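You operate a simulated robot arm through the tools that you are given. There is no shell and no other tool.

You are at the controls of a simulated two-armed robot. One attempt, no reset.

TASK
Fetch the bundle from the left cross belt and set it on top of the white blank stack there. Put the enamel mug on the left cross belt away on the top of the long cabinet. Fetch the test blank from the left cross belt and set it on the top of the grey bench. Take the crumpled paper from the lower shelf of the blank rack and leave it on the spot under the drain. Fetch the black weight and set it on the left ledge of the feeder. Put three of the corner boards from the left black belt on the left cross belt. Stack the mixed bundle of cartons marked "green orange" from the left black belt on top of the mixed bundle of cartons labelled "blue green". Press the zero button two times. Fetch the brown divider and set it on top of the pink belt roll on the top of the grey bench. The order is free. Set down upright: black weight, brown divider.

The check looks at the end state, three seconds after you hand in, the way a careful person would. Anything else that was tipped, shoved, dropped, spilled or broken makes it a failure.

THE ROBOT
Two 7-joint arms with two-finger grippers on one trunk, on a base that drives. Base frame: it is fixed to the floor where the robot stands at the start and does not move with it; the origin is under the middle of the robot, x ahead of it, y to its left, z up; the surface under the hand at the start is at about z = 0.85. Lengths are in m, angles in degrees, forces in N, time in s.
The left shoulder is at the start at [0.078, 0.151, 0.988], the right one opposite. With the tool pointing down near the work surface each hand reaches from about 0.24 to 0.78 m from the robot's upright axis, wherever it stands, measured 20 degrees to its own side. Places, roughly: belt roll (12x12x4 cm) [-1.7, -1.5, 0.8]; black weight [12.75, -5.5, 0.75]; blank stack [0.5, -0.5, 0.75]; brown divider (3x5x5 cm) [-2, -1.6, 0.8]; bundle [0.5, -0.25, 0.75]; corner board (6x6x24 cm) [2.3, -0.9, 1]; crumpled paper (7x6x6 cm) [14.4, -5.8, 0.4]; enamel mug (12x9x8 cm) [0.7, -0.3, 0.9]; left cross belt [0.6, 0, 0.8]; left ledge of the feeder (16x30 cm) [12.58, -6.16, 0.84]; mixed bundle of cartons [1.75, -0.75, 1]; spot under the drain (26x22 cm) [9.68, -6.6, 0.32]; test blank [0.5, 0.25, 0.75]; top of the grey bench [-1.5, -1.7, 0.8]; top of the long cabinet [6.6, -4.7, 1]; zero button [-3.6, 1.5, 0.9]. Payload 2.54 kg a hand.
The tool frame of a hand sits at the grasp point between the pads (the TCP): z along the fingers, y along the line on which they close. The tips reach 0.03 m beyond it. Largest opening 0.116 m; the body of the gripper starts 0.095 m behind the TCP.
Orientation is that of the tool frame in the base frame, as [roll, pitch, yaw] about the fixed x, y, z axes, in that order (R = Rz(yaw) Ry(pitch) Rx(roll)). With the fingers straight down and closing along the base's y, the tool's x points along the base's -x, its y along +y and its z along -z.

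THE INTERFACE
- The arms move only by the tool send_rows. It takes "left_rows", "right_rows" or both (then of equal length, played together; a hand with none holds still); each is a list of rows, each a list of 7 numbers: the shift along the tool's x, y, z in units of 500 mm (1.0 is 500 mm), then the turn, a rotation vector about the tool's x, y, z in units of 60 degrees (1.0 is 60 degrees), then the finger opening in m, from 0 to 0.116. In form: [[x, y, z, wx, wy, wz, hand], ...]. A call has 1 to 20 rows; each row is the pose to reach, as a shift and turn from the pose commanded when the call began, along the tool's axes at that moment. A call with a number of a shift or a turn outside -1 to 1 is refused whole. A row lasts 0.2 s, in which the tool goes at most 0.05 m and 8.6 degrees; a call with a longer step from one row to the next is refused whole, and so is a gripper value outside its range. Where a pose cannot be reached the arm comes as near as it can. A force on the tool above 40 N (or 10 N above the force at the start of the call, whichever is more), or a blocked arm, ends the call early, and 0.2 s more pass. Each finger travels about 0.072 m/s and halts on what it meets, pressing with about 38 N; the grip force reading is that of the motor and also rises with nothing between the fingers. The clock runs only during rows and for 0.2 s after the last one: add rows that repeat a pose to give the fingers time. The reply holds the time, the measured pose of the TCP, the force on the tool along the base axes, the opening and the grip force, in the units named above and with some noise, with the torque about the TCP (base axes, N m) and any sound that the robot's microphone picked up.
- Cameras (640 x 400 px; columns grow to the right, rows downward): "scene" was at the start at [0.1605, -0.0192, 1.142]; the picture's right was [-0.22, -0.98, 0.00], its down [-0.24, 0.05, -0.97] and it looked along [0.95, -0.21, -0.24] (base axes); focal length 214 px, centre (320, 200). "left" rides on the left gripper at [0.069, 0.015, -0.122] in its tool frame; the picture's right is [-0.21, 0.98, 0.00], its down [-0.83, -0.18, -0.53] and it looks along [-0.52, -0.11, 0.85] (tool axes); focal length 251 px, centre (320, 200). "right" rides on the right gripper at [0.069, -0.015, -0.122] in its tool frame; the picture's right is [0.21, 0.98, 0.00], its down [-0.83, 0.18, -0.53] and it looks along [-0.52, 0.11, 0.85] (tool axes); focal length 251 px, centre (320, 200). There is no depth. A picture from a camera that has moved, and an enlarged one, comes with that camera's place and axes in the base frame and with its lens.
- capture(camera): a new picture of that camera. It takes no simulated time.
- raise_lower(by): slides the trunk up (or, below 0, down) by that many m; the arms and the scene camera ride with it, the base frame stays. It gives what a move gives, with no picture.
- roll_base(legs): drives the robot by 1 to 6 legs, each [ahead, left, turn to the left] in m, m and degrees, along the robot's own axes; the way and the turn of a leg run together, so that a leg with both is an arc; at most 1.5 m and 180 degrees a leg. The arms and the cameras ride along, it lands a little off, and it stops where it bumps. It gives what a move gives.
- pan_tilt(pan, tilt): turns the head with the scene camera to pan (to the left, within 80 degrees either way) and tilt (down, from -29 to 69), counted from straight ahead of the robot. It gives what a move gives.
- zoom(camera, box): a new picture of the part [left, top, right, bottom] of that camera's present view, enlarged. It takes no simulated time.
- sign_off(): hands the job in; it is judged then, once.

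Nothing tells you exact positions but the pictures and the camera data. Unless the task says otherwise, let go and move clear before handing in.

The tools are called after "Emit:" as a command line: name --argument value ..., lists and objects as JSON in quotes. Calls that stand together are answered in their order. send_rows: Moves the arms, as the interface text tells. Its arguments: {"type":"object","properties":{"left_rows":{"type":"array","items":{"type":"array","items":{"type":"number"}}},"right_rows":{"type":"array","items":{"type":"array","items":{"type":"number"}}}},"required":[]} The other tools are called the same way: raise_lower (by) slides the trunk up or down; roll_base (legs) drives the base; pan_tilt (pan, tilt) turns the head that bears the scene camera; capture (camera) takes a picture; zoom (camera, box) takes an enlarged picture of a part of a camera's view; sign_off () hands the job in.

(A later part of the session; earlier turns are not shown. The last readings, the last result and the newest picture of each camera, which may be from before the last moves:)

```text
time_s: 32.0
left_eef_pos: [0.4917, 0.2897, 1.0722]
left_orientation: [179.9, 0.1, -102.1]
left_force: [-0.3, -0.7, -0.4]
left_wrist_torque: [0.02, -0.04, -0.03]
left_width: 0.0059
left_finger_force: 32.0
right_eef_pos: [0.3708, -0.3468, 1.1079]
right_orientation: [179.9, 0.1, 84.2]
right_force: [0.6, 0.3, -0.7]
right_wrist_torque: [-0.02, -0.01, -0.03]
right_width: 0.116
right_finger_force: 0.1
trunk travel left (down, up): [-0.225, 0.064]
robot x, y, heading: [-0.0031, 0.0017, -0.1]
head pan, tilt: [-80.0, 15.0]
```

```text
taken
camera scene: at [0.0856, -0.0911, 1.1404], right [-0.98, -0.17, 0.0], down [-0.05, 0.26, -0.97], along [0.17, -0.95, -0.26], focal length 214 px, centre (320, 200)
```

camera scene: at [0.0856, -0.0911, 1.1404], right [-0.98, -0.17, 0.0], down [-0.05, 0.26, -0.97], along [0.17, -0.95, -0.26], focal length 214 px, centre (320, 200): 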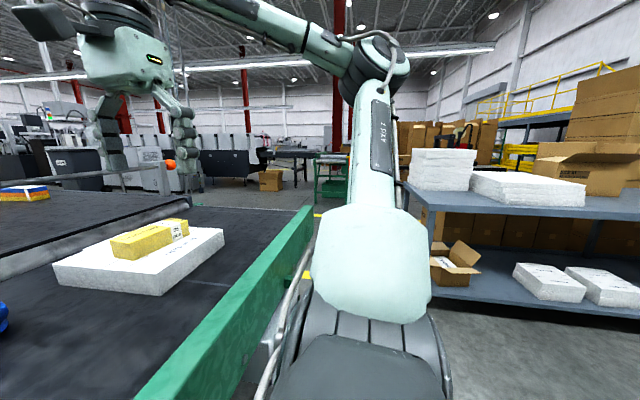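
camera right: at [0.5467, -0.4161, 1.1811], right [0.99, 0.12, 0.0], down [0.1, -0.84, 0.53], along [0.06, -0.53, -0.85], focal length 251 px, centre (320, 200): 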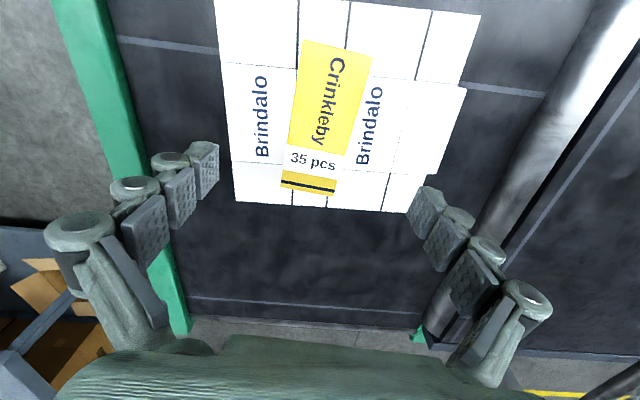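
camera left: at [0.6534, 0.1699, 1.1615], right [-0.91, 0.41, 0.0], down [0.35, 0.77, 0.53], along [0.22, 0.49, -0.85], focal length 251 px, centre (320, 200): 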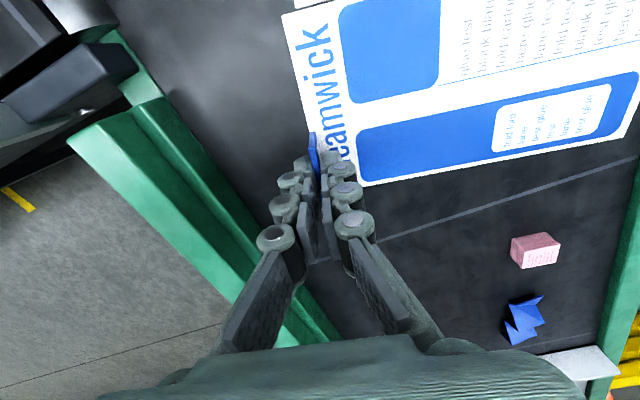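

Backing away from the belt a bit, then turning right to face the bench.

Emit:
roll_base --legs '[[-0.35, 0, 0]]'

Emit:
roll_base --legs '[[0, 0, -90]]'

Emit:
pan_tilt --pan 20 --tilt 20

Emit:
capture --camera "scene"

Emit:
pan_tilt --pan -50 --tilt 20

Emit:
capture --camera "scene"

```text
time_s: 34.2
left_eef_pos: [0.141, 0.29, 1.0726]
left_orientation: [-180.0, 0.0, -101.9]
left_force: [-0.3, -0.6, -0.4]
left_wrist_torque: [0.0, -0.06, -0.05]
left_width: 0.0059
left_finger_force: 31.5
right_eef_pos: [0.0233, -0.347, 1.1094]
right_orientation: [180.0, 0.1, 84.4]
right_force: [0.2, -0.3, 0.4]
right_wrist_torque: [-0.01, 0.01, -0.01]
right_width: 0.116
right_finger_force: 0.0
trunk travel left (down, up): [-0.225, 0.064]
robot x, y, heading: [-0.3493, 0.0037, -0.1]
head pan, tilt: [-80.0, 15.0]
```

```text
time_s: 38.6
left_eef_pos: [-0.0563, -0.4905, 1.0722]
left_orientation: [179.9, -0.1, 168.1]
left_force: [-0.4, 0.3, -0.1]
left_wrist_torque: [-0.02, 0.02, 0.03]
left_width: 0.0059
left_finger_force: 32.1
right_eef_pos: [-0.6936, -0.3726, 1.1104]
right_orientation: [179.9, 0.1, -5.5]
right_force: [-0.5, -0.2, -0.8]
right_wrist_torque: [-0.03, 0.01, -0.02]
right_width: 0.1158
right_finger_force: 0.0
trunk travel left (down, up): [-0.225, 0.064]
robot x, y, heading: [-0.35, -0.0022, -89.9]
head pan, tilt: [-80.0, 15.0]
```

```text
time_s: 40.3
left_eef_pos: [-0.0554, -0.4916, 1.072]
left_orientation: [179.9, 0.0, 168.1]
left_force: [0.2, -0.4, -0.6]
left_wrist_torque: [-0.05, 0.01, -0.03]
left_width: 0.0061
left_finger_force: 31.5
right_eef_pos: [-0.6939, -0.3725, 1.1079]
right_orientation: [180.0, 0.0, -5.5]
right_force: [1.4, 0.3, 0.3]
right_wrist_torque: [0.02, 0.02, -0.02]
right_width: 0.1161
right_finger_force: 0.0
trunk travel left (down, up): [-0.225, 0.064]
robot x, y, heading: [-0.3462, 0.002, -89.5]
head pan, tilt: [20.0, 20.0]
```

```text
taken
camera scene: at [-0.3147, -0.1552, 1.1323], right [-0.94, -0.34, 0.0], down [-0.12, 0.32, -0.94], along [0.32, -0.88, -0.34], focal length 214 px, centre (320, 200)
```

scene: 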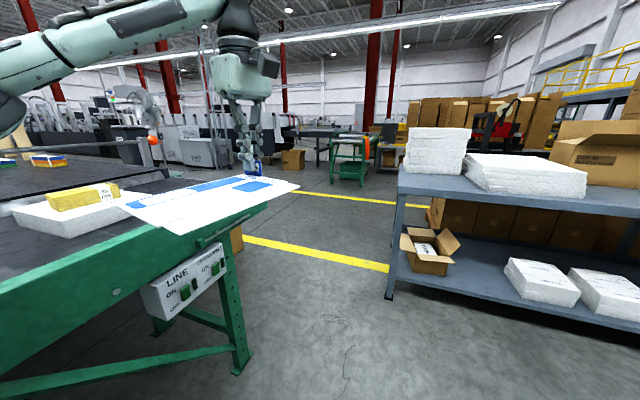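

```text
time_s: 41.8
left_eef_pos: [-0.0563, -0.491, 1.0718]
left_orientation: [179.9, 0.0, 168.2]
left_force: [1.3, 0.5, -1.1]
left_wrist_torque: [-0.02, 0.03, 0.03]
left_width: 0.0061
left_finger_force: 31.9
right_eef_pos: [-0.6947, -0.3732, 1.1086]
right_orientation: [-180.0, 0.0, -5.4]
right_force: [0.2, -0.4, 0.1]
right_wrist_torque: [0.02, 0.01, -0.01]
right_width: 0.1162
right_finger_force: 0.1
trunk travel left (down, up): [-0.225, 0.064]
robot x, y, heading: [-0.3524, -0.0021, -89.6]
head pan, tilt: [-50.0, 20.0]
```

```text
taken
camera scene: at [-0.4179, -0.1279, 1.1323], right [-0.65, 0.76, 0.0], down [0.26, 0.22, -0.94], along [-0.72, -0.61, -0.34], focal length 214 px, centre (320, 200)
```

scene: 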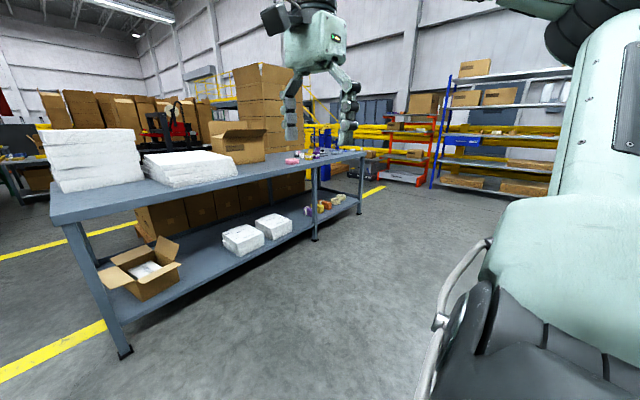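

The grey bench runs along y ≈ -1.33 from x ≈ -0.35 to about -2.6, with pink rolls at its far end. I'll slide right to x ≈ -1.7, then approach.

Emit:
roll_base --legs '[[0, -1.35, 0]]'

Emit:
pan_tilt --pan 0 --tilt 25

Emit:
capture --camera "scene"

```text
time_s: 55.0
left_eef_pos: [-1.418, -0.4985, 1.0717]
left_orientation: [179.9, 0.1, 168.5]
left_force: [-0.7, -0.7, -0.4]
left_wrist_torque: [-0.05, 0.01, 0.0]
left_width: 0.0063
left_finger_force: 32.0
right_eef_pos: [-2.056, -0.3843, 1.1082]
right_orientation: [-180.0, 0.0, -5.1]
right_force: [-0.7, -0.8, -0.4]
right_wrist_torque: [-0.04, -0.01, 0.0]
right_width: 0.116
right_finger_force: 0.1
trunk travel left (down, up): [-0.225, 0.064]
robot x, y, heading: [-1.7116, -0.0072, -89.5]
head pan, tilt: [-50.0, 20.0]
```

```text
time_s: 56.2
left_eef_pos: [-1.4188, -0.498, 1.0723]
left_orientation: [179.9, 0.1, 168.5]
left_force: [-0.4, -0.2, -0.2]
left_wrist_torque: [-0.03, 0.0, 0.03]
left_width: 0.006
left_finger_force: 31.6
right_eef_pos: [-2.0554, -0.3844, 1.1076]
right_orientation: [-179.9, -0.1, -5.1]
right_force: [0.3, -0.3, -0.1]
right_wrist_torque: [0.02, 0.0, 0.0]
right_width: 0.1159
right_finger_force: 0.0
trunk travel left (down, up): [-0.225, 0.064]
robot x, y, heading: [-1.7109, -0.0116, -89.5]
head pan, tilt: [0.0, 25.0]
```

```text
taken
camera scene: at [-1.7092, -0.1693, 1.1242], right [-1.0, -0.01, 0.0], down [0.0, 0.42, -0.91], along [0.01, -0.91, -0.42], focal length 214 px, centre (320, 200)
```

scene: 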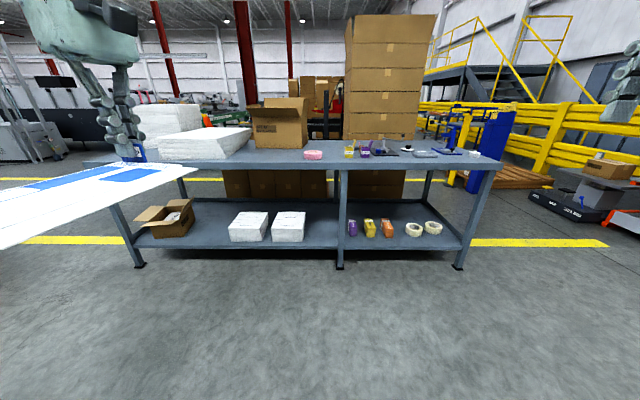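

Emit:
zoom --camera "scene" --box '[230, 110, 510, 200]'

Emit:
zoom --camera "scene" --box '[280, 130, 400, 180]'

Emit:
zoom --camera "scene" --box '[380, 130, 500, 180]'

```text
2.29 times, centred on (370, 155) of scene
camera zoom: at [-1.7092, -0.1693, 1.1242], right [-1.0, -0.01, 0.0], down [0.0, 0.42, -0.91], along [0.01, -0.91, -0.42], focal length 490 px, centre (206, 303)
```

zoom: 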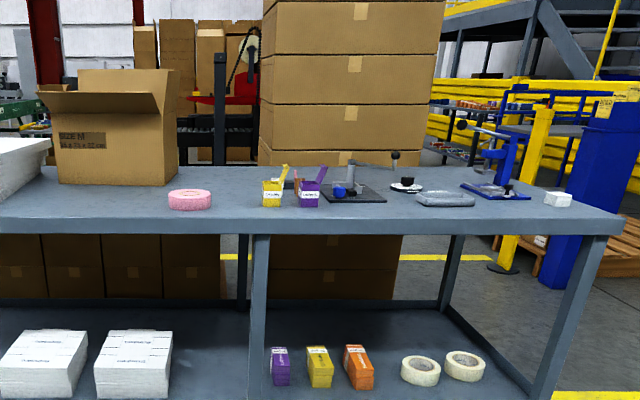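

```text
5.33 times, centred on (340, 155) of scene
camera zoom: at [-1.7092, -0.1693, 1.1242], right [-1.0, -0.01, 0.0], down [0.0, 0.42, -0.91], along [0.01, -0.91, -0.42], focal length 1144 px, centre (213, 440)
```

zoom: 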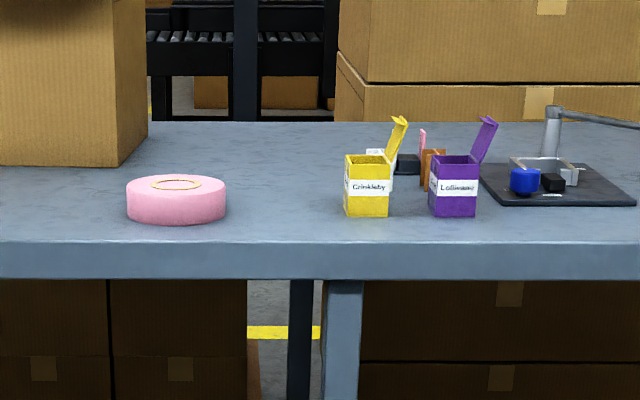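

```text
5.33 times, centred on (440, 155) of scene
camera zoom: at [-1.7092, -0.1693, 1.1242], right [-1.0, -0.01, 0.0], down [0.0, 0.42, -0.91], along [0.01, -0.91, -0.42], focal length 1144 px, centre (-320, 440)
```

zoom: 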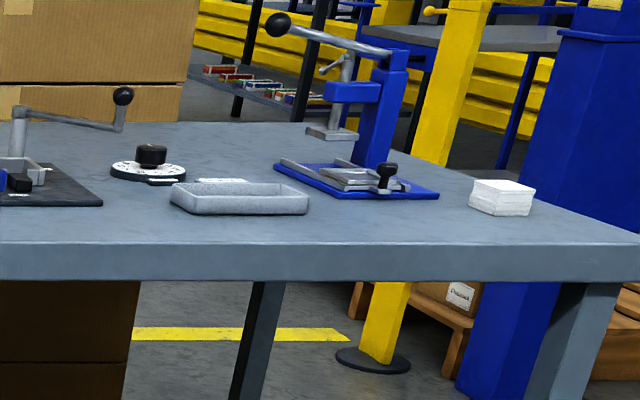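

The pink roll sits near (-1.66, -1.5), with a cluster of small boxes and dividers near (-2, -1.6). There is clear bench around (-1.38, -1.55) for the test blank, so I'll approach.

Emit:
roll_base --legs '[[0.75, 0.13, 0]]'

Emit:
pan_tilt --pan 0 --tilt 60

Emit:
capture --camera "scene"

Emit:
pan_tilt --pan 0 --tilt 25

Emit:
capture --camera "scene"

```text
time_s: 60.4
left_eef_pos: [-1.277, -1.2594, 1.0713]
left_orientation: [180.0, 0.0, 168.6]
left_force: [0.4, 0.6, -0.8]
left_wrist_torque: [0.03, -0.05, 0.02]
left_width: 0.0058
left_finger_force: 31.3
right_eef_pos: [-1.9161, -1.1477, 1.1082]
right_orientation: [-179.9, 0.0, -5.0]
right_force: [-0.8, -0.5, 0.4]
right_wrist_torque: [0.01, 0.01, 0.0]
right_width: 0.116
right_finger_force: 0.1
trunk travel left (down, up): [-0.225, 0.064]
robot x, y, heading: [-1.5718, -0.7703, -89.6]
head pan, tilt: [0.0, 25.0]
```

```text
time_s: 61.4
left_eef_pos: [-1.2766, -1.2603, 1.0726]
left_orientation: [179.9, 0.1, 168.6]
left_force: [0.5, -0.2, -0.2]
left_wrist_torque: [-0.06, 0.01, 0.02]
left_width: 0.0061
left_finger_force: 31.8
right_eef_pos: [-1.9153, -1.1476, 1.1094]
right_orientation: [-180.0, -0.1, -5.0]
right_force: [0.3, -0.7, 0.1]
right_wrist_torque: [-0.01, 0.02, -0.02]
right_width: 0.116
right_finger_force: 0.1
trunk travel left (down, up): [-0.225, 0.064]
robot x, y, heading: [-1.5737, -0.7723, -89.4]
head pan, tilt: [0.0, 60.0]
```

```text
taken
camera scene: at [-1.5696, -0.9061, 1.0742], right [-1.0, -0.01, 0.0], down [-0.01, 0.87, -0.5], along [0.01, -0.5, -0.87], focal length 214 px, centre (320, 200)
```

scene: 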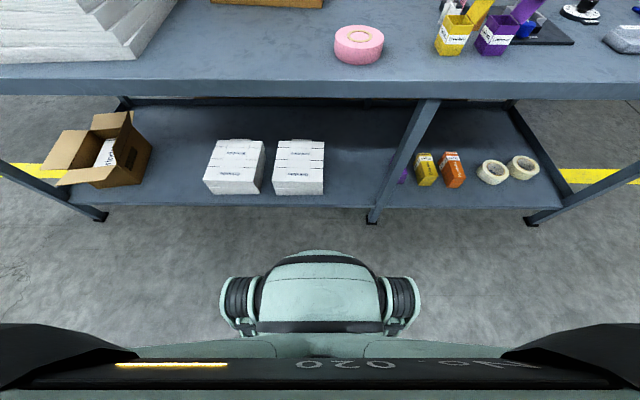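

```text
time_s: 62.4
left_eef_pos: [-1.2765, -1.2604, 1.0728]
left_orientation: [179.9, -0.1, 168.5]
left_force: [0.0, -1.1, -0.7]
left_wrist_torque: [0.0, 0.02, -0.01]
left_width: 0.0063
left_finger_force: 31.6
right_eef_pos: [-1.9161, -1.1469, 1.1075]
right_orientation: [-180.0, 0.0, -5.0]
right_force: [0.2, 0.0, 0.1]
right_wrist_torque: [0.04, 0.01, 0.02]
right_width: 0.1161
right_finger_force: 0.1
trunk travel left (down, up): [-0.225, 0.064]
robot x, y, heading: [-1.5736, -0.7724, -89.3]
head pan, tilt: [0.0, 25.0]
```

```text
taken
camera scene: at [-1.5693, -0.9316, 1.1241], right [-1.0, -0.01, 0.0], down [-0.01, 0.42, -0.91], along [0.01, -0.91, -0.42], focal length 214 px, centre (320, 200)
```

scene: 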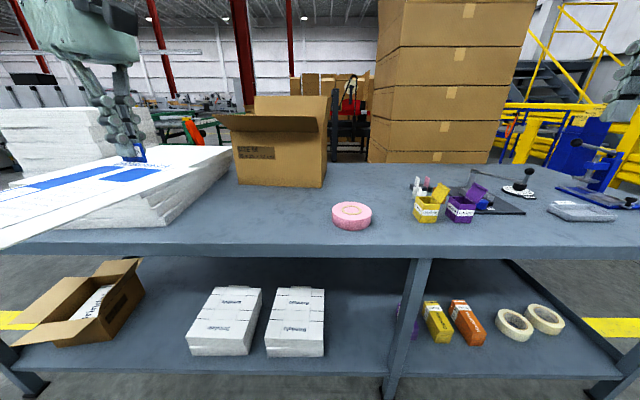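

The base front has about 15 cm to the lower shelf, so I'll inch 0.11 m closer. Then I'll carry the test blank over the clear patch at about (-1.37, -1.6).

Emit:
roll_base --legs '[[0.11, 0, 0]]'

Emit:
capture --camera "scene"

Emit:
zoom --camera "scene" --box '[310, 150, 550, 260]'

```text
time_s: 63.6
left_eef_pos: [-1.2753, -1.3681, 1.0719]
left_orientation: [179.9, 0.0, 168.7]
left_force: [0.2, -0.9, -0.7]
left_wrist_torque: [-0.03, -0.03, -0.05]
left_width: 0.0062
left_finger_force: 31.8
right_eef_pos: [-1.9133, -1.2561, 1.1089]
right_orientation: [180.0, 0.1, -4.9]
right_force: [0.5, -0.5, -0.2]
right_wrist_torque: [0.02, -0.01, 0.0]
right_width: 0.1162
right_finger_force: 0.1
trunk travel left (down, up): [-0.225, 0.064]
robot x, y, heading: [-1.573, -0.8782, -89.4]
head pan, tilt: [0.0, 25.0]
```

```text
taken
camera scene: at [-1.5678, -1.0401, 1.1241], right [-1.0, -0.01, 0.0], down [-0.01, 0.42, -0.91], along [0.01, -0.91, -0.42], focal length 214 px, centre (320, 200)
```

scene: 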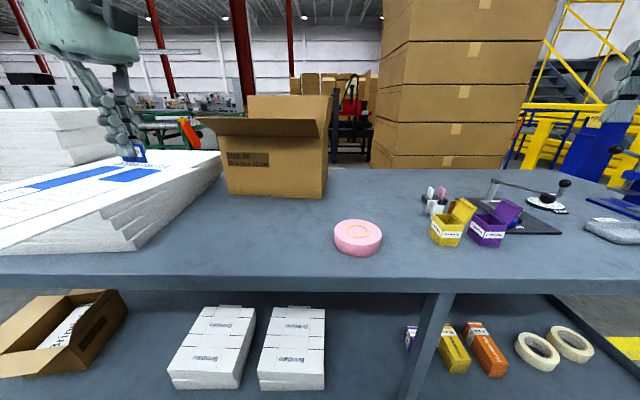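

```text
2.67 times, centred on (430, 205) of scene
camera zoom: at [-1.5678, -1.0401, 1.1241], right [-1.0, -0.01, 0.0], down [-0.01, 0.42, -0.91], along [0.01, -0.91, -0.42], focal length 572 px, centre (27, 187)
```

zoom: 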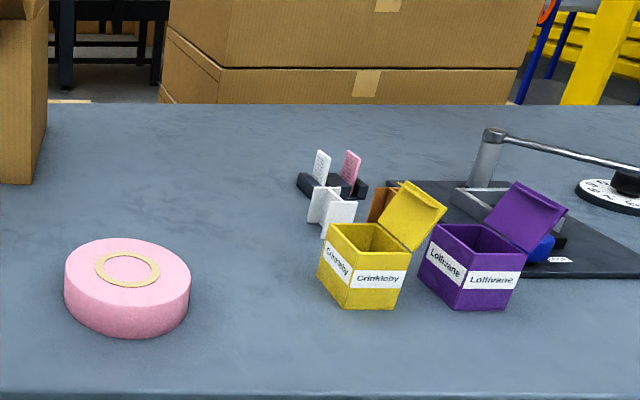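

Emit:
send_rows --left_rows '[[0.015, -0.08, 0, 0, 0, 0, 0.0], [0.03, -0.16, 0, 0, 0, 0, 0.0], [0.045, -0.24, 0, 0, 0, 0, 0.0], [0.06, -0.32, 0, 0, 0, 0, 0.0], [0.075, -0.4, 0, 0, 0, 0, 0.0], [0.088, -0.48, 0, 0, 0, 0, 0.0], [0.088, -0.48, 0, 0, 0, 0, 0.0]]'

Emit:
capture --camera "scene"

Emit:
capture --camera "left"

```text
time_s: 65.2
left_eef_pos: [-1.3612, -1.5693, 1.0675]
left_orientation: [-180.0, 0.0, 168.7]
left_force: [-0.4, -0.5, -0.8]
left_wrist_torque: [-0.04, -0.01, -0.01]
left_width: 0.006
left_finger_force: 31.7
left hand out of reach, approached as far as the arm can: row 6, 7
right_eef_pos: [-1.9142, -1.2554, 1.1085]
right_orientation: [179.9, 0.0, -4.9]
right_force: [0.1, 0.4, -0.4]
right_wrist_torque: [-0.03, 0.0, -0.01]
right_width: 0.116
right_finger_force: 0.1
trunk travel left (down, up): [-0.225, 0.064]
robot x, y, heading: [-1.5752, -0.8842, -88.9]
head pan, tilt: [0.0, 25.0]
```

```text
taken
camera scene: at [-1.5681, -1.0395, 1.1242], right [-1.0, -0.01, 0.0], down [-0.01, 0.42, -0.91], along [0.01, -0.91, -0.42], focal length 214 px, centre (320, 200)
```

scene: 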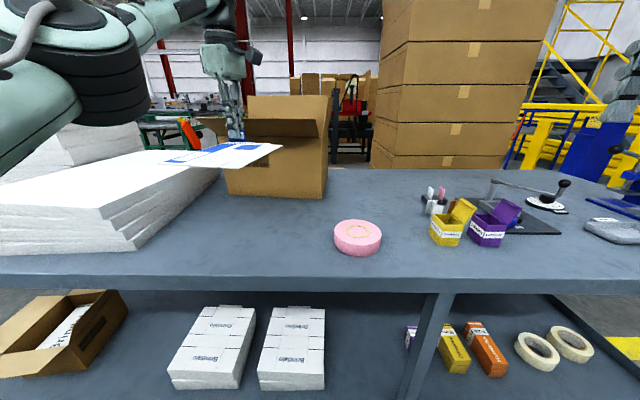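

```text
taken
camera left: at [-1.4271, -1.5421, 1.1903], right [0.4, 0.91, 0.0], down [0.77, -0.34, 0.53], along [0.49, -0.22, -0.85], focal length 251 px, centre (320, 200)
```

left: 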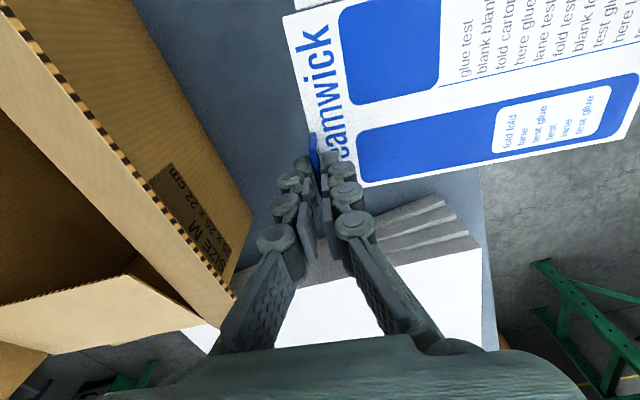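

The box's open flap is close to the hand here, so I'll set the blank sideways nearer the front instead. I'll pull back and turn the hand so the sheet lies along x, with the tab at about (-1.42, -1.505).

Emit:
send_rows --left_rows '[[0.02, 0.022, 0, 0, 0, 0.142, 0.0], [0.04, 0.044, 0, 0, 0, 0.285, 0.0], [0.06, 0.066, 0, 0, 0, 0.428, 0.0], [0.08, 0.088, 0, 0, 0, 0.571, 0.0], [0.1, 0.11, 0, 0, 0, 0.714, 0.0], [0.12, 0.132, 0, 0, 0, 0.857, 0.0], [0.143, 0.155, 0, 0, 0, 1.0, 0.0]]'

Emit:
send_rows --left_rows '[[0, 0, 0, 0, 0, 0.1, 0.0], [0, 0, 0, 0, 0, 0.2, 0.0], [0, 0, 0, 0, 0, 0.3, 0.0], [0, 0, 0, 0, 0, 0.3, 0.0]]'

Emit:
capture --camera "scene"

Emit:
capture --camera "left"

```text
time_s: 66.8
left_eef_pos: [-1.4161, -1.4785, 1.0661]
left_orientation: [179.9, -0.1, 108.7]
left_force: [1.2, -0.3, 0.4]
left_wrist_torque: [-0.05, 0.01, 0.03]
left_width: 0.006
left_finger_force: 31.5
right_eef_pos: [-1.9133, -1.2549, 1.1083]
right_orientation: [180.0, 0.0, -4.9]
right_force: [-0.8, -0.6, -0.4]
right_wrist_torque: [0.01, 0.05, 0.01]
right_width: 0.1159
right_finger_force: 0.1
trunk travel left (down, up): [-0.225, 0.064]
robot x, y, heading: [-1.5703, -0.8801, -89.0]
head pan, tilt: [0.0, 25.0]
```

```text
time_s: 67.8
left_eef_pos: [-1.416, -1.4802, 1.0672]
left_orientation: [-180.0, -0.1, 90.6]
left_force: [-0.5, 0.4, -0.7]
left_wrist_torque: [-0.02, 0.01, -0.04]
left_width: 0.0058
left_finger_force: 32.1
right_eef_pos: [-1.9139, -1.2557, 1.1087]
right_orientation: [180.0, 0.1, -4.9]
right_force: [0.5, 0.1, -0.4]
right_wrist_torque: [-0.01, 0.01, -0.02]
right_width: 0.1158
right_finger_force: 0.0
trunk travel left (down, up): [-0.225, 0.064]
robot x, y, heading: [-1.5714, -0.8817, -89.2]
head pan, tilt: [0.0, 25.0]
```

```text
taken
camera scene: at [-1.5678, -1.0394, 1.1242], right [-1.0, -0.01, 0.0], down [-0.01, 0.42, -0.91], along [0.01, -0.91, -0.42], focal length 214 px, centre (320, 200)
```

scene: 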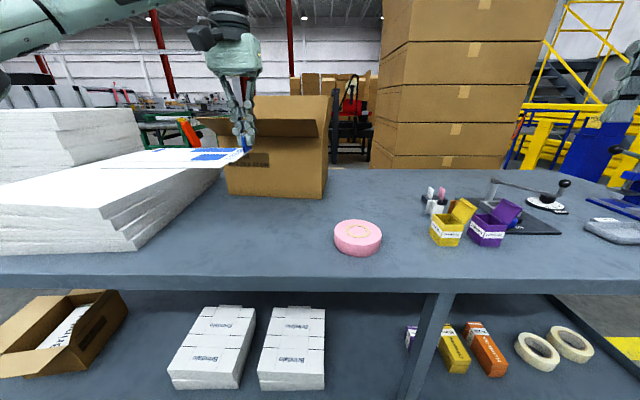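

```text
taken
camera left: at [-1.401, -1.4102, 1.19], right [0.98, -0.2, 0.0], down [-0.17, -0.83, 0.53], along [-0.11, -0.52, -0.85], focal length 251 px, centre (320, 200)
```

left: 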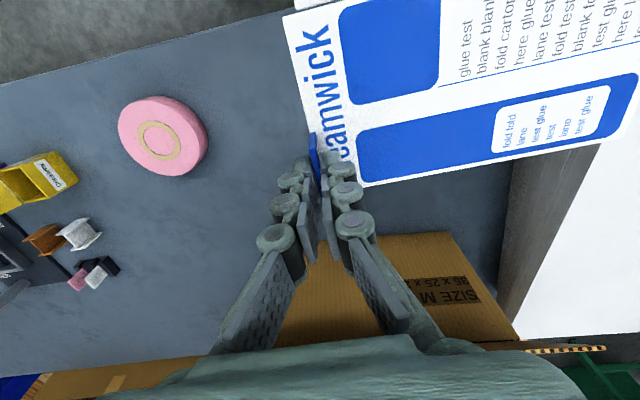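

From the wrist view the bench front edge is at y ≈ -1.365 and the box flap's edge is near y -1.59. Setting the tab at (-1.42, -1.497) leaves room on both sides. Lowering part way and checking.

Emit:
send_rows --left_rows '[[-0.01, -0.002, 0.04, 0, 0, 0, 0.0], [-0.02, -0.004, 0.1, 0, 0, 0, 0.0], [-0.03, -0.006, 0.18, 0, 0, 0, 0.0], [-0.034, -0.008, 0.26, 0, 0, 0, 0.0], [-0.034, -0.008, 0.33, 0, 0, 0, 0.0], [-0.034, -0.008, 0.36, 0, 0, 0, 0.0]]'

Emit:
capture --camera "scene"

Emit:
capture --camera "left"

```text
time_s: 69.2
left_eef_pos: [-1.4169, -1.4951, 0.8886]
left_orientation: [179.9, 0.0, 90.8]
left_force: [-0.1, 0.8, 0.4]
left_wrist_torque: [0.0, 0.01, 0.0]
left_width: 0.0063
left_finger_force: 31.5
right_eef_pos: [-1.913, -1.2563, 1.1082]
right_orientation: [179.9, 0.0, -4.9]
right_force: [0.3, -0.6, -0.5]
right_wrist_torque: [0.03, -0.02, 0.04]
right_width: 0.116
right_finger_force: 0.0
trunk travel left (down, up): [-0.225, 0.064]
robot x, y, heading: [-1.5727, -0.8762, -89.2]
head pan, tilt: [0.0, 25.0]
```

```text
taken
camera scene: at [-1.5678, -1.0395, 1.1242], right [-1.0, -0.01, 0.0], down [-0.01, 0.42, -0.91], along [0.01, -0.91, -0.42], focal length 214 px, centre (320, 200)
```

scene: 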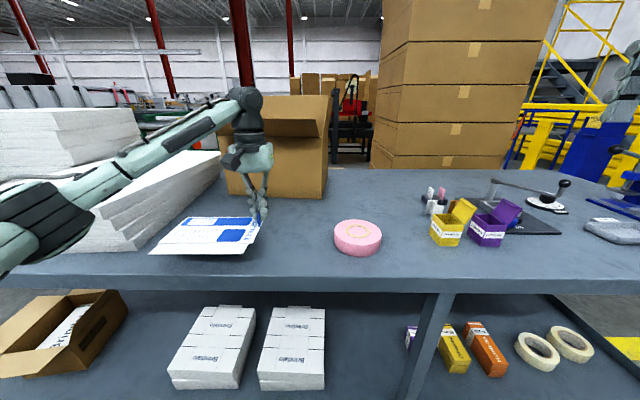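

```text
taken
camera left: at [-1.4037, -1.4259, 1.0104], right [0.98, -0.2, 0.0], down [-0.17, -0.83, 0.53], along [-0.11, -0.52, -0.85], focal length 251 px, centre (320, 200)
```

left: 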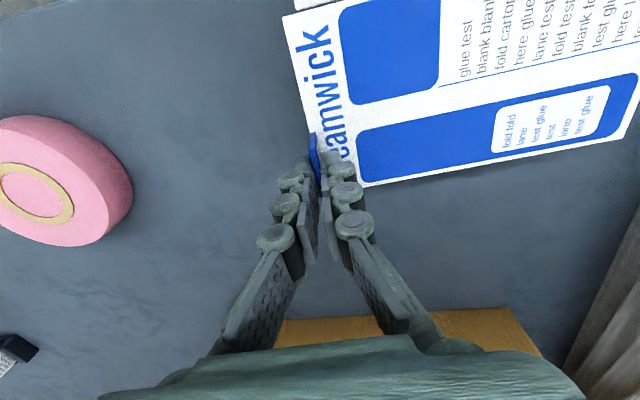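

Emit:
send_rows --left_rows '[[0, 0, 0.04, 0, 0, 0, 0.0], [0, 0, 0.08, 0, 0, 0, 0.0], [0, 0, 0.086, 0, 0, 0, 0.0], [0, 0, 0.092, 0, 0, 0, 0.0], [0, 0, 0.097, 0, 0, 0, 0.0], [0, 0, 0.097, 0, 0, 0, 0.0]]'

Emit:
zoom --camera "scene" --box '[120, 180, 320, 290]'

```text
time_s: 70.6
left_eef_pos: [-1.4206, -1.4955, 0.8413]
left_orientation: [180.0, 0.1, 90.6]
left_force: [0.4, 0.3, 9.0]
left_wrist_torque: [0.57, -0.03, 0.0]
left_width: 0.0059
left_finger_force: 31.9
right_eef_pos: [-1.914, -1.255, 1.1095]
right_orientation: [179.8, 0.0, -4.9]
right_force: [-0.4, -0.3, -0.2]
right_wrist_torque: [-0.01, 0.05, -0.04]
right_width: 0.116
right_finger_force: 0.1
trunk travel left (down, up): [-0.225, 0.064]
robot x, y, heading: [-1.5685, -0.8812, -89.5]
head pan, tilt: [0.0, 25.0]
```

```text
3.20 times, centred on (220, 235) of scene
camera zoom: at [-1.5679, -1.0387, 1.1245], right [-1.0, -0.01, 0.0], down [-0.01, 0.42, -0.91], along [0.01, -0.91, -0.42], focal length 686 px, centre (640, 88)
```

zoom: 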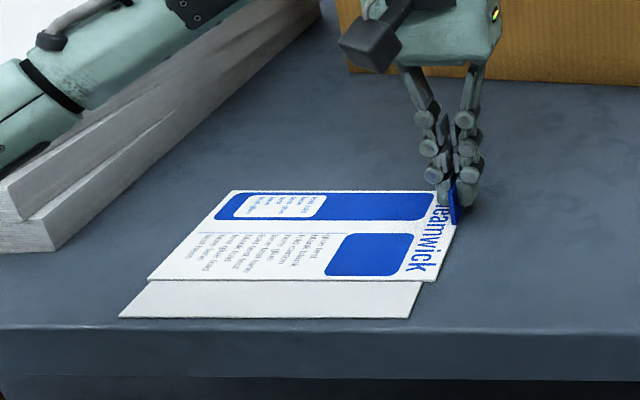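

The blank rests on the bench (9 N contact), fully inside the edge. Releasing and rising straight up.

Emit:
send_rows --left_rows '[[0, 0, 0, 0, 0, 0, 0.02], [0, 0, 0, 0, 0, 0, 0.05], [0, 0, 0, 0, 0, 0, 0.05], [0, 0, -0.04, 0, 0, 0, 0.05], [0, 0, -0.12, 0, 0, 0, 0.05], [0, 0, -0.2, 0, 0, 0, 0.05], [0.02, 0, -0.3, 0, 0, 0, 0.05], [0.06, 0, -0.38, 0, 0, 0, 0.05], [0.14, 0, -0.42, 0, 0, 0, 0.05], [0.22, 0, -0.44, 0, 0, 0, 0.05]]'

Emit:
capture --camera "scene"

```text
refused: row 7 steps farther than a row can; nothing moved
```

```text
taken
camera scene: at [-1.5679, -1.0387, 1.1245], right [-1.0, -0.01, 0.0], down [-0.01, 0.42, -0.91], along [0.01, -0.91, -0.42], focal length 214 px, centre (320, 200)
```

scene: 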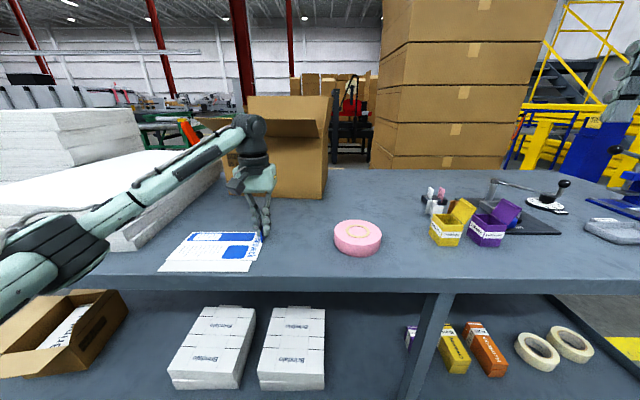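

Emit:
send_rows --left_rows '[[0, 0, 0, 0, 0, 0, 0.02], [0, 0, 0, 0, 0, 0, 0.05], [0, 0, 0, 0, 0, 0, 0.05], [0, 0, -0.04, 0, 0, 0, 0.05], [0, 0, -0.12, 0, 0, 0, 0.05], [0, 0, -0.2, 0, 0, 0, 0.05], [0.02, 0, -0.28, 0, 0, 0, 0.05], [0.06, 0, -0.35, 0, 0, 0, 0.05], [0.13, 0, -0.4, 0, 0, 0, 0.05], [0.2, 0, -0.44, 0, 0, 0, 0.05]]'

Emit:
capture --camera "scene"

Emit:
zoom --camera "scene" --box '[400, 160, 560, 260]'

```text
time_s: 72.8
left_eef_pos: [-1.4192, -1.3958, 1.0601]
left_orientation: [-180.0, -0.1, 90.7]
left_force: [-0.6, -0.4, -0.2]
left_wrist_torque: [0.0, 0.01, 0.04]
left_width: 0.05
left_finger_force: 0.1
right_eef_pos: [-1.913, -1.255, 1.1092]
right_orientation: [180.0, 0.0, -4.9]
right_force: [-0.1, 0.3, -0.2]
right_wrist_torque: [0.02, 0.05, -0.05]
right_width: 0.1159
right_finger_force: 0.1
trunk travel left (down, up): [-0.225, 0.064]
robot x, y, heading: [-1.5712, -0.88, -89.3]
head pan, tilt: [0.0, 25.0]
```

```text
taken
camera scene: at [-1.5678, -1.0389, 1.1243], right [-1.0, -0.01, 0.0], down [-0.01, 0.42, -0.91], along [0.01, -0.91, -0.42], focal length 214 px, centre (320, 200)
```

scene: 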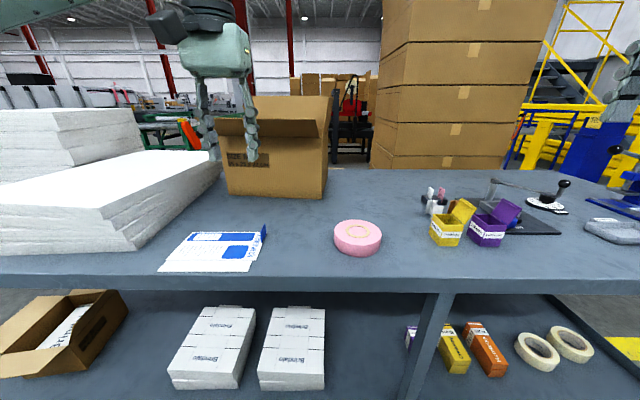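

```text
4.00 times, centred on (480, 210) of scene
camera zoom: at [-1.5678, -1.0389, 1.1243], right [-1.0, -0.01, 0.0], down [-0.01, 0.42, -0.91], along [0.01, -0.91, -0.42], focal length 858 px, centre (-320, 160)
```

zoom: 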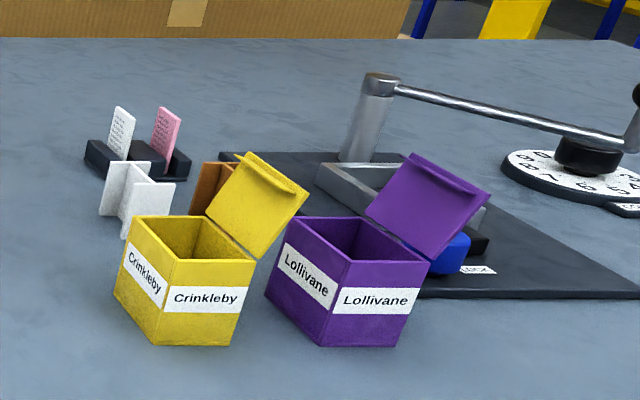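

The test blank is on the bench. Now I'll slide right about 0.2 m so the right hand can look at and reach the brown divider near (-1.97, -1.61).

Emit:
roll_base --legs '[[0.02, -0.2, 0]]'

Emit:
send_rows --left_rows '[[0.06, 0, 0, 0, 0, 0, 0.05], [0.14, 0, 0, 0, 0, 0, 0.05], [0.2, 0, 0, 0, 0, 0, 0.05]]' --right_rows '[[0.0, 0.05, 0, 0, 0, 0, 0.116], [0.0, 0.1, 0, 0, 0, 0, 0.116], [0.0, 0.15, 0, 0, 0, 0, 0.116]]'

Emit:
capture --camera "right"

Emit:
capture --camera "scene"

```text
time_s: 75.3
left_eef_pos: [-1.6192, -1.4207, 1.0585]
left_orientation: [179.9, -0.1, 90.7]
left_force: [-0.3, 0.1, -0.2]
left_wrist_torque: [-0.01, -0.02, 0.01]
left_width: 0.05
left_finger_force: 0.0
right_eef_pos: [-2.1118, -1.2777, 1.1083]
right_orientation: [-180.0, 0.0, -4.8]
right_force: [1.3, 0.1, -0.1]
right_wrist_torque: [-0.02, -0.01, 0.0]
right_width: 0.1158
right_finger_force: 0.1
trunk travel left (down, up): [-0.225, 0.064]
robot x, y, heading: [-1.7682, -0.9057, -89.3]
head pan, tilt: [0.0, 25.0]
```

```text
time_s: 76.2
left_eef_pos: [-1.617, -1.3204, 1.0574]
left_orientation: [179.9, -0.1, 90.7]
left_force: [0.3, 0.0, 0.0]
left_wrist_torque: [-0.03, -0.01, 0.01]
left_width: 0.0503
left_finger_force: 0.1
right_eef_pos: [-2.1184, -1.3527, 1.1094]
right_orientation: [-180.0, 0.0, -4.9]
right_force: [0.6, -0.5, 0.0]
right_wrist_torque: [-0.03, -0.03, -0.01]
right_width: 0.1162
right_finger_force: 0.1
trunk travel left (down, up): [-0.225, 0.064]
robot x, y, heading: [-1.7697, -0.9053, -89.2]
head pan, tilt: [0.0, 25.0]
```

```text
taken
camera right: at [-2.0488, -1.3442, 1.2306], right [0.13, -0.99, 0.0], down [-0.84, -0.11, 0.53], along [-0.53, -0.07, -0.85], focal length 251 px, centre (320, 200)
```

right: 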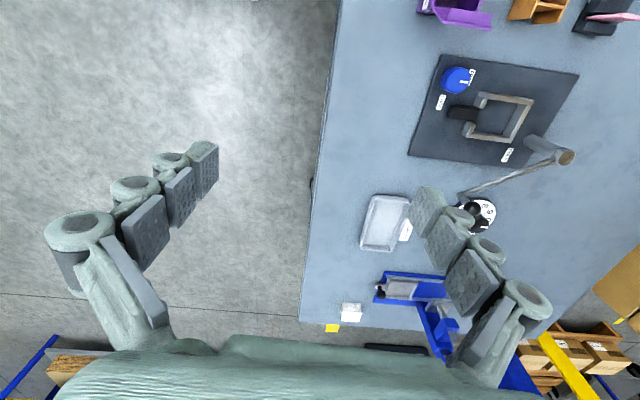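

```text
taken
camera scene: at [-1.7652, -1.0625, 1.1242], right [-1.0, -0.01, 0.0], down [-0.01, 0.42, -0.91], along [0.01, -0.91, -0.42], focal length 214 px, centre (320, 200)
```

scene: 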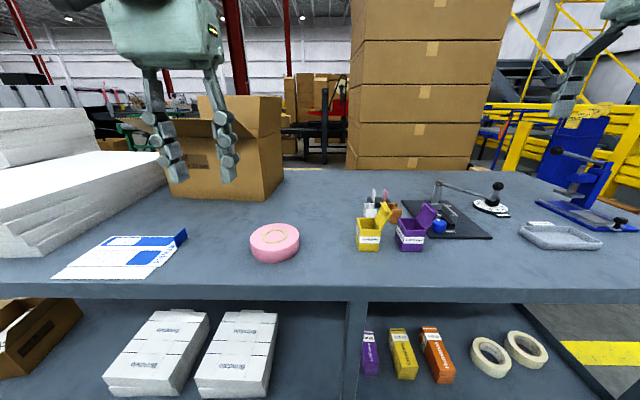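

Emit:
zoom --camera "scene" --box '[340, 175, 460, 255]'

Emit:
zoom --camera "right" --box '[400, 0, 640, 130]'

```text
5.00 times, centred on (400, 215) of scene
camera zoom: at [-1.7652, -1.0625, 1.1242], right [-1.0, -0.01, 0.0], down [-0.01, 0.42, -0.91], along [0.01, -0.91, -0.42], focal length 1072 px, centre (-80, 125)
```

zoom: 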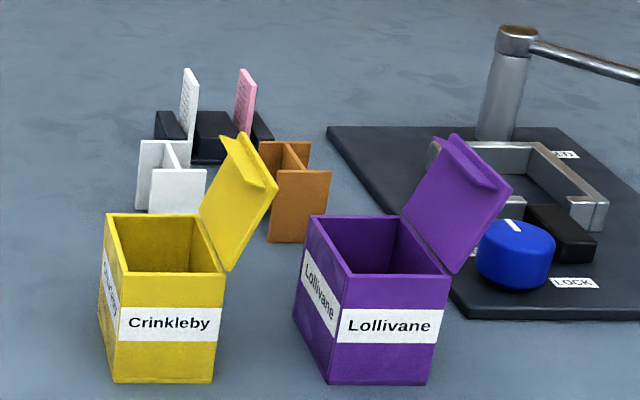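

```text
2.67 times, centred on (520, 65) of right
camera zoom: at [-2.0488, -1.3442, 1.2306], right [0.13, -0.99, 0.0], down [-0.84, -0.11, 0.53], along [-0.53, -0.07, -0.85], focal length 670 px, centre (-213, 560)
```

zoom: 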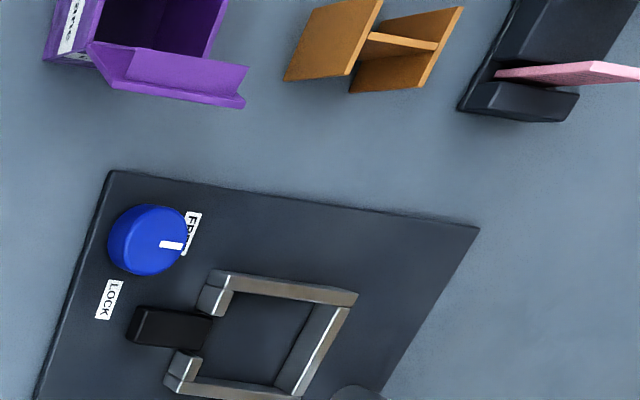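

The brown divider is an H of two parallel plates facing me, about 5 cm wide and 3 cm deep, so I'll close across y with the current wrist angle. Moving the right hand above it.

Emit:
send_rows --right_rows '[[0.054, 0.066, 0, 0, 0, 0, 0.116], [0.108, 0.132, 0, 0, 0, 0, 0.116], [0.162, 0.198, 0, 0, 0, 0, 0.116], [0.216, 0.264, 0, 0, 0, 0, 0.116], [0.27, 0.33, 0, 0, 0, 0, 0.1], [0.324, 0.396, 0, 0, 0, 0, 0.09], [0.377, 0.463, 0, 0, 0, 0, 0.08], [0.377, 0.463, 0, 0, 0, 0, 0.08]]'

Emit:
capture --camera "right"

Emit:
capture --camera "scene"

```text
time_s: 78.0
left_eef_pos: [-1.6167, -1.3198, 1.0573]
left_orientation: [180.0, -0.1, 90.7]
left_force: [0.1, -0.6, 0.5]
left_wrist_torque: [0.01, 0.02, 0.02]
left_width: 0.0501
left_finger_force: 0.1
right_eef_pos: [-2.0047, -1.5113, 1.0636]
right_orientation: [179.9, 0.0, -5.0]
right_force: [0.4, -0.2, -0.3]
right_wrist_torque: [0.0, 0.03, 0.0]
right_width: 0.08
right_finger_force: 0.1
right hand out of reach, approached as far as the arm can: row 4, 5, 6, 7, 8
trunk travel left (down, up): [-0.225, 0.064]
robot x, y, heading: [-1.7684, -0.9007, -89.4]
head pan, tilt: [0.0, 25.0]
```

```text
taken
camera right: at [-1.9361, -1.502, 1.1861], right [0.13, -0.99, 0.0], down [-0.84, -0.11, 0.53], along [-0.53, -0.07, -0.85], focal length 251 px, centre (320, 200)
```

right: 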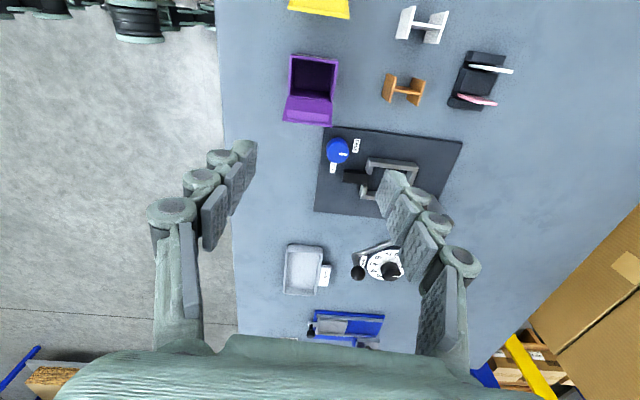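

```text
taken
camera scene: at [-1.7653, -1.0626, 1.1242], right [-1.0, -0.01, 0.0], down [-0.01, 0.42, -0.91], along [0.01, -0.91, -0.42], focal length 214 px, centre (320, 200)
```

scene: 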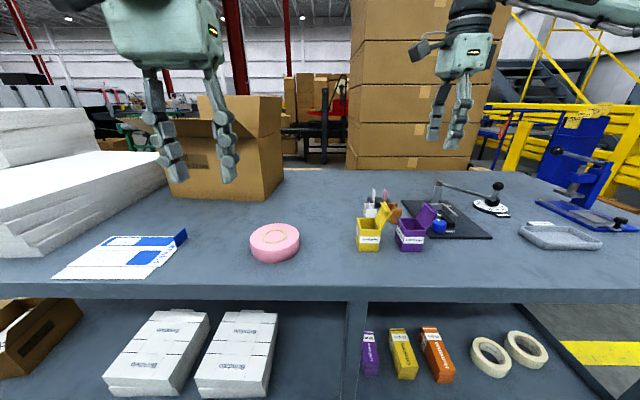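

Emit:
zoom --camera "right" --box '[360, 50, 460, 120]'

```text
5.71 times, centred on (410, 85) of right
camera zoom: at [-1.9361, -1.502, 1.1861], right [0.13, -0.99, 0.0], down [-0.84, -0.11, 0.53], along [-0.53, -0.07, -0.85], focal length 1437 px, centre (-194, 857)
```

zoom: 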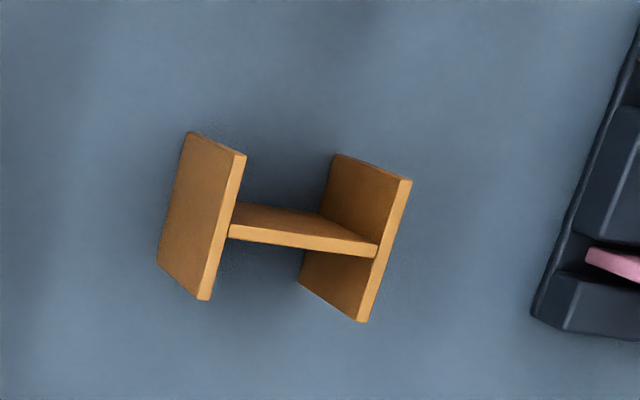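

The divider is centred at (-1.972, -1.614), about 2.8 cm along x and 4.4 cm along y, with its top near z 0.853. Reach is short at this height, so I'll raise the trunk first.

Emit:
raise_lower --by 0.06

Emit:
send_rows --right_rows '[[0.02, 0.04, 0.06, 0, 0, -0.083, 0.075], [0.04, 0.1, 0.1, 0, 0, -0.083, 0.07], [0.06, 0.15, 0.14, 0, 0, -0.083, 0.07], [0.08, 0.2, 0.18, 0, 0, -0.083, 0.07], [0.084, 0.2, 0.2, 0, 0, -0.083, 0.07]]'

Emit:
capture --camera "right"

```text
time_s: 79.0
left_eef_pos: [-1.6167, -1.3193, 1.1172]
left_orientation: [179.9, 0.0, 90.7]
left_force: [-0.1, -0.8, 0.8]
left_wrist_torque: [0.02, -0.01, -0.02]
left_width: 0.0499
left_finger_force: 0.1
right_eef_pos: [-2.0057, -1.5113, 1.1247]
right_orientation: [179.9, -0.1, -4.9]
right_force: [0.0, 0.8, 0.0]
right_wrist_torque: [0.0, 0.03, 0.05]
right_width: 0.08
right_finger_force: 0.1
trunk travel left (down, up): [-0.285, 0.004]
robot x, y, heading: [-1.7704, -0.9026, -89.1]
head pan, tilt: [0.0, 25.0]
```

```text
time_s: 80.2
left_eef_pos: [-1.6159, -1.3197, 1.1187]
left_orientation: [-180.0, -0.1, 90.7]
left_force: [0.0, 0.0, -0.4]
left_wrist_torque: [0.0, 0.04, -0.01]
left_width: 0.0501
left_finger_force: 0.0
right_eef_pos: [-1.9992, -1.5583, 1.0122]
right_orientation: [179.9, -0.1, 0.0]
right_force: [-0.2, -0.1, 1.0]
right_wrist_torque: [0.02, -0.01, -0.04]
right_width: 0.0697
right_finger_force: 0.1
right hand out of reach, approached as far as the arm can: row 1, 2, 3, 4, 5
trunk travel left (down, up): [-0.285, 0.004]
robot x, y, heading: [-1.7718, -0.9027, -89.3]
head pan, tilt: [0.0, 25.0]
```

```text
taken
camera right: at [-1.9315, -1.5438, 1.1348], right [0.22, -0.98, 0.0], down [-0.83, -0.18, 0.53], along [-0.52, -0.12, -0.85], focal length 251 px, centre (320, 200)
```

right: 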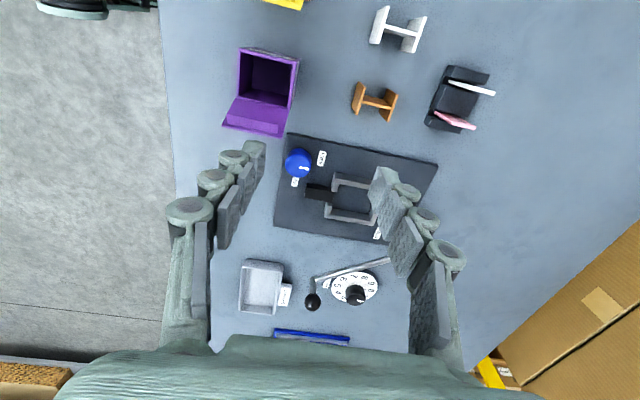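

This wrist angle runs out of reach here. I'll turn the hand back to the nominal angle, which reaches farther, and pinch the divider's middle web between its two plates instead.

Emit:
send_rows --right_rows '[[0, -0.03, -0.02, 0, 0, -0.142, 0.07], [0, -0.06, -0.04, 0, 0, -0.285, 0.07], [0, -0.09, -0.06, 0, 0, -0.428, 0.07], [0, -0.12, -0.08, 0, 0, -0.571, 0.07], [0, -0.15, -0.1, 0, 0, -0.714, 0.07], [0, -0.18, -0.12, 0, 0, -0.857, 0.07], [0, -0.2, -0.12, 0, 0, -1.0, 0.07]]'

Emit:
send_rows --right_rows '[[0, 0, 0, 0, 0, -0.13, 0.07], [0, 0, 0, 0, 0, -0.26, 0.07], [0, 0, 0, 0, 0, -0.39, 0.07], [0, 0, 0, 0, 0, -0.5, 0.07], [0, 0, 0, 0, 0, -0.5, 0.07]]'

Emit:
capture --camera "right"

```text
time_s: 81.8
left_eef_pos: [-1.6161, -1.3214, 1.1172]
left_orientation: [180.0, 0.0, 90.7]
left_force: [-0.6, -0.4, 0.2]
left_wrist_torque: [-0.02, -0.01, 0.0]
left_width: 0.0501
left_finger_force: 0.1
right_eef_pos: [-2.0017, -1.4595, 1.0699]
right_orientation: [179.9, 0.0, 60.2]
right_force: [0.1, -0.6, -0.8]
right_wrist_torque: [0.01, -0.03, -0.02]
right_width: 0.0702
right_finger_force: 0.1
trunk travel left (down, up): [-0.285, 0.004]
robot x, y, heading: [-1.7717, -0.904, -89.2]
head pan, tilt: [0.0, 25.0]
```

```text
time_s: 83.0
left_eef_pos: [-1.6161, -1.3211, 1.1182]
left_orientation: [180.0, -0.1, 90.6]
left_force: [0.6, 0.9, -0.2]
left_wrist_torque: [0.01, -0.04, -0.02]
left_width: 0.05
left_finger_force: 0.0
right_eef_pos: [-2.0018, -1.4586, 1.0718]
right_orientation: [-180.0, 0.1, 90.1]
right_force: [0.5, 0.8, 0.9]
right_wrist_torque: [0.02, 0.0, 0.0]
right_width: 0.0698
right_finger_force: 0.1
trunk travel left (down, up): [-0.285, 0.004]
robot x, y, heading: [-1.7692, -0.9021, -89.3]
head pan, tilt: [0.0, 25.0]
```

```text
taken
camera right: at [-2.0181, -1.39, 1.1928], right [0.98, 0.22, 0.0], down [0.18, -0.82, 0.54], along [0.12, -0.52, -0.84], focal length 251 px, centre (320, 200)
```

right: 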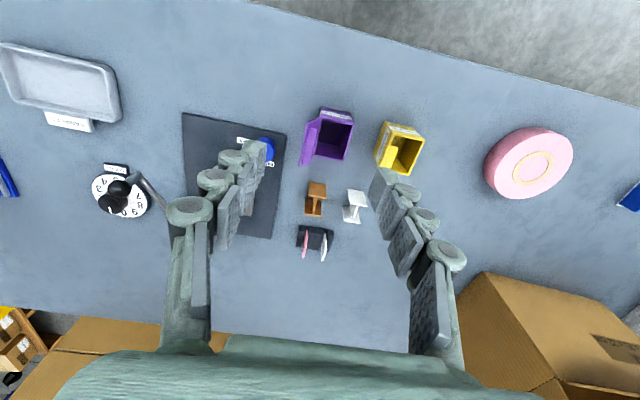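

Emit:
zoom --camera "right" --box '[270, 160, 390, 240]'

```text
5.00 times, centred on (330, 200) of right
camera zoom: at [-2.0181, -1.39, 1.1928], right [0.98, 0.22, 0.0], down [0.18, -0.82, 0.54], along [0.12, -0.52, -0.84], focal length 1257 px, centre (270, 200)
```

zoom: 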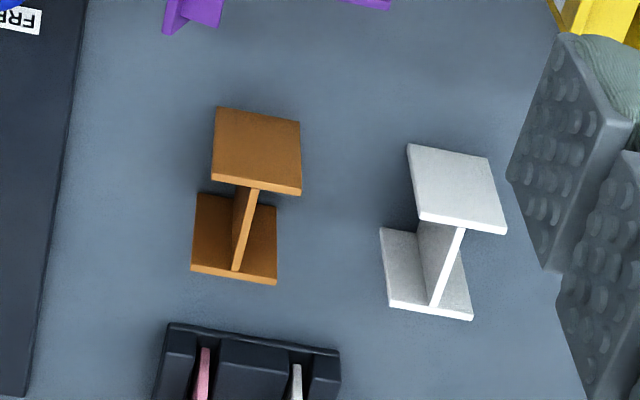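

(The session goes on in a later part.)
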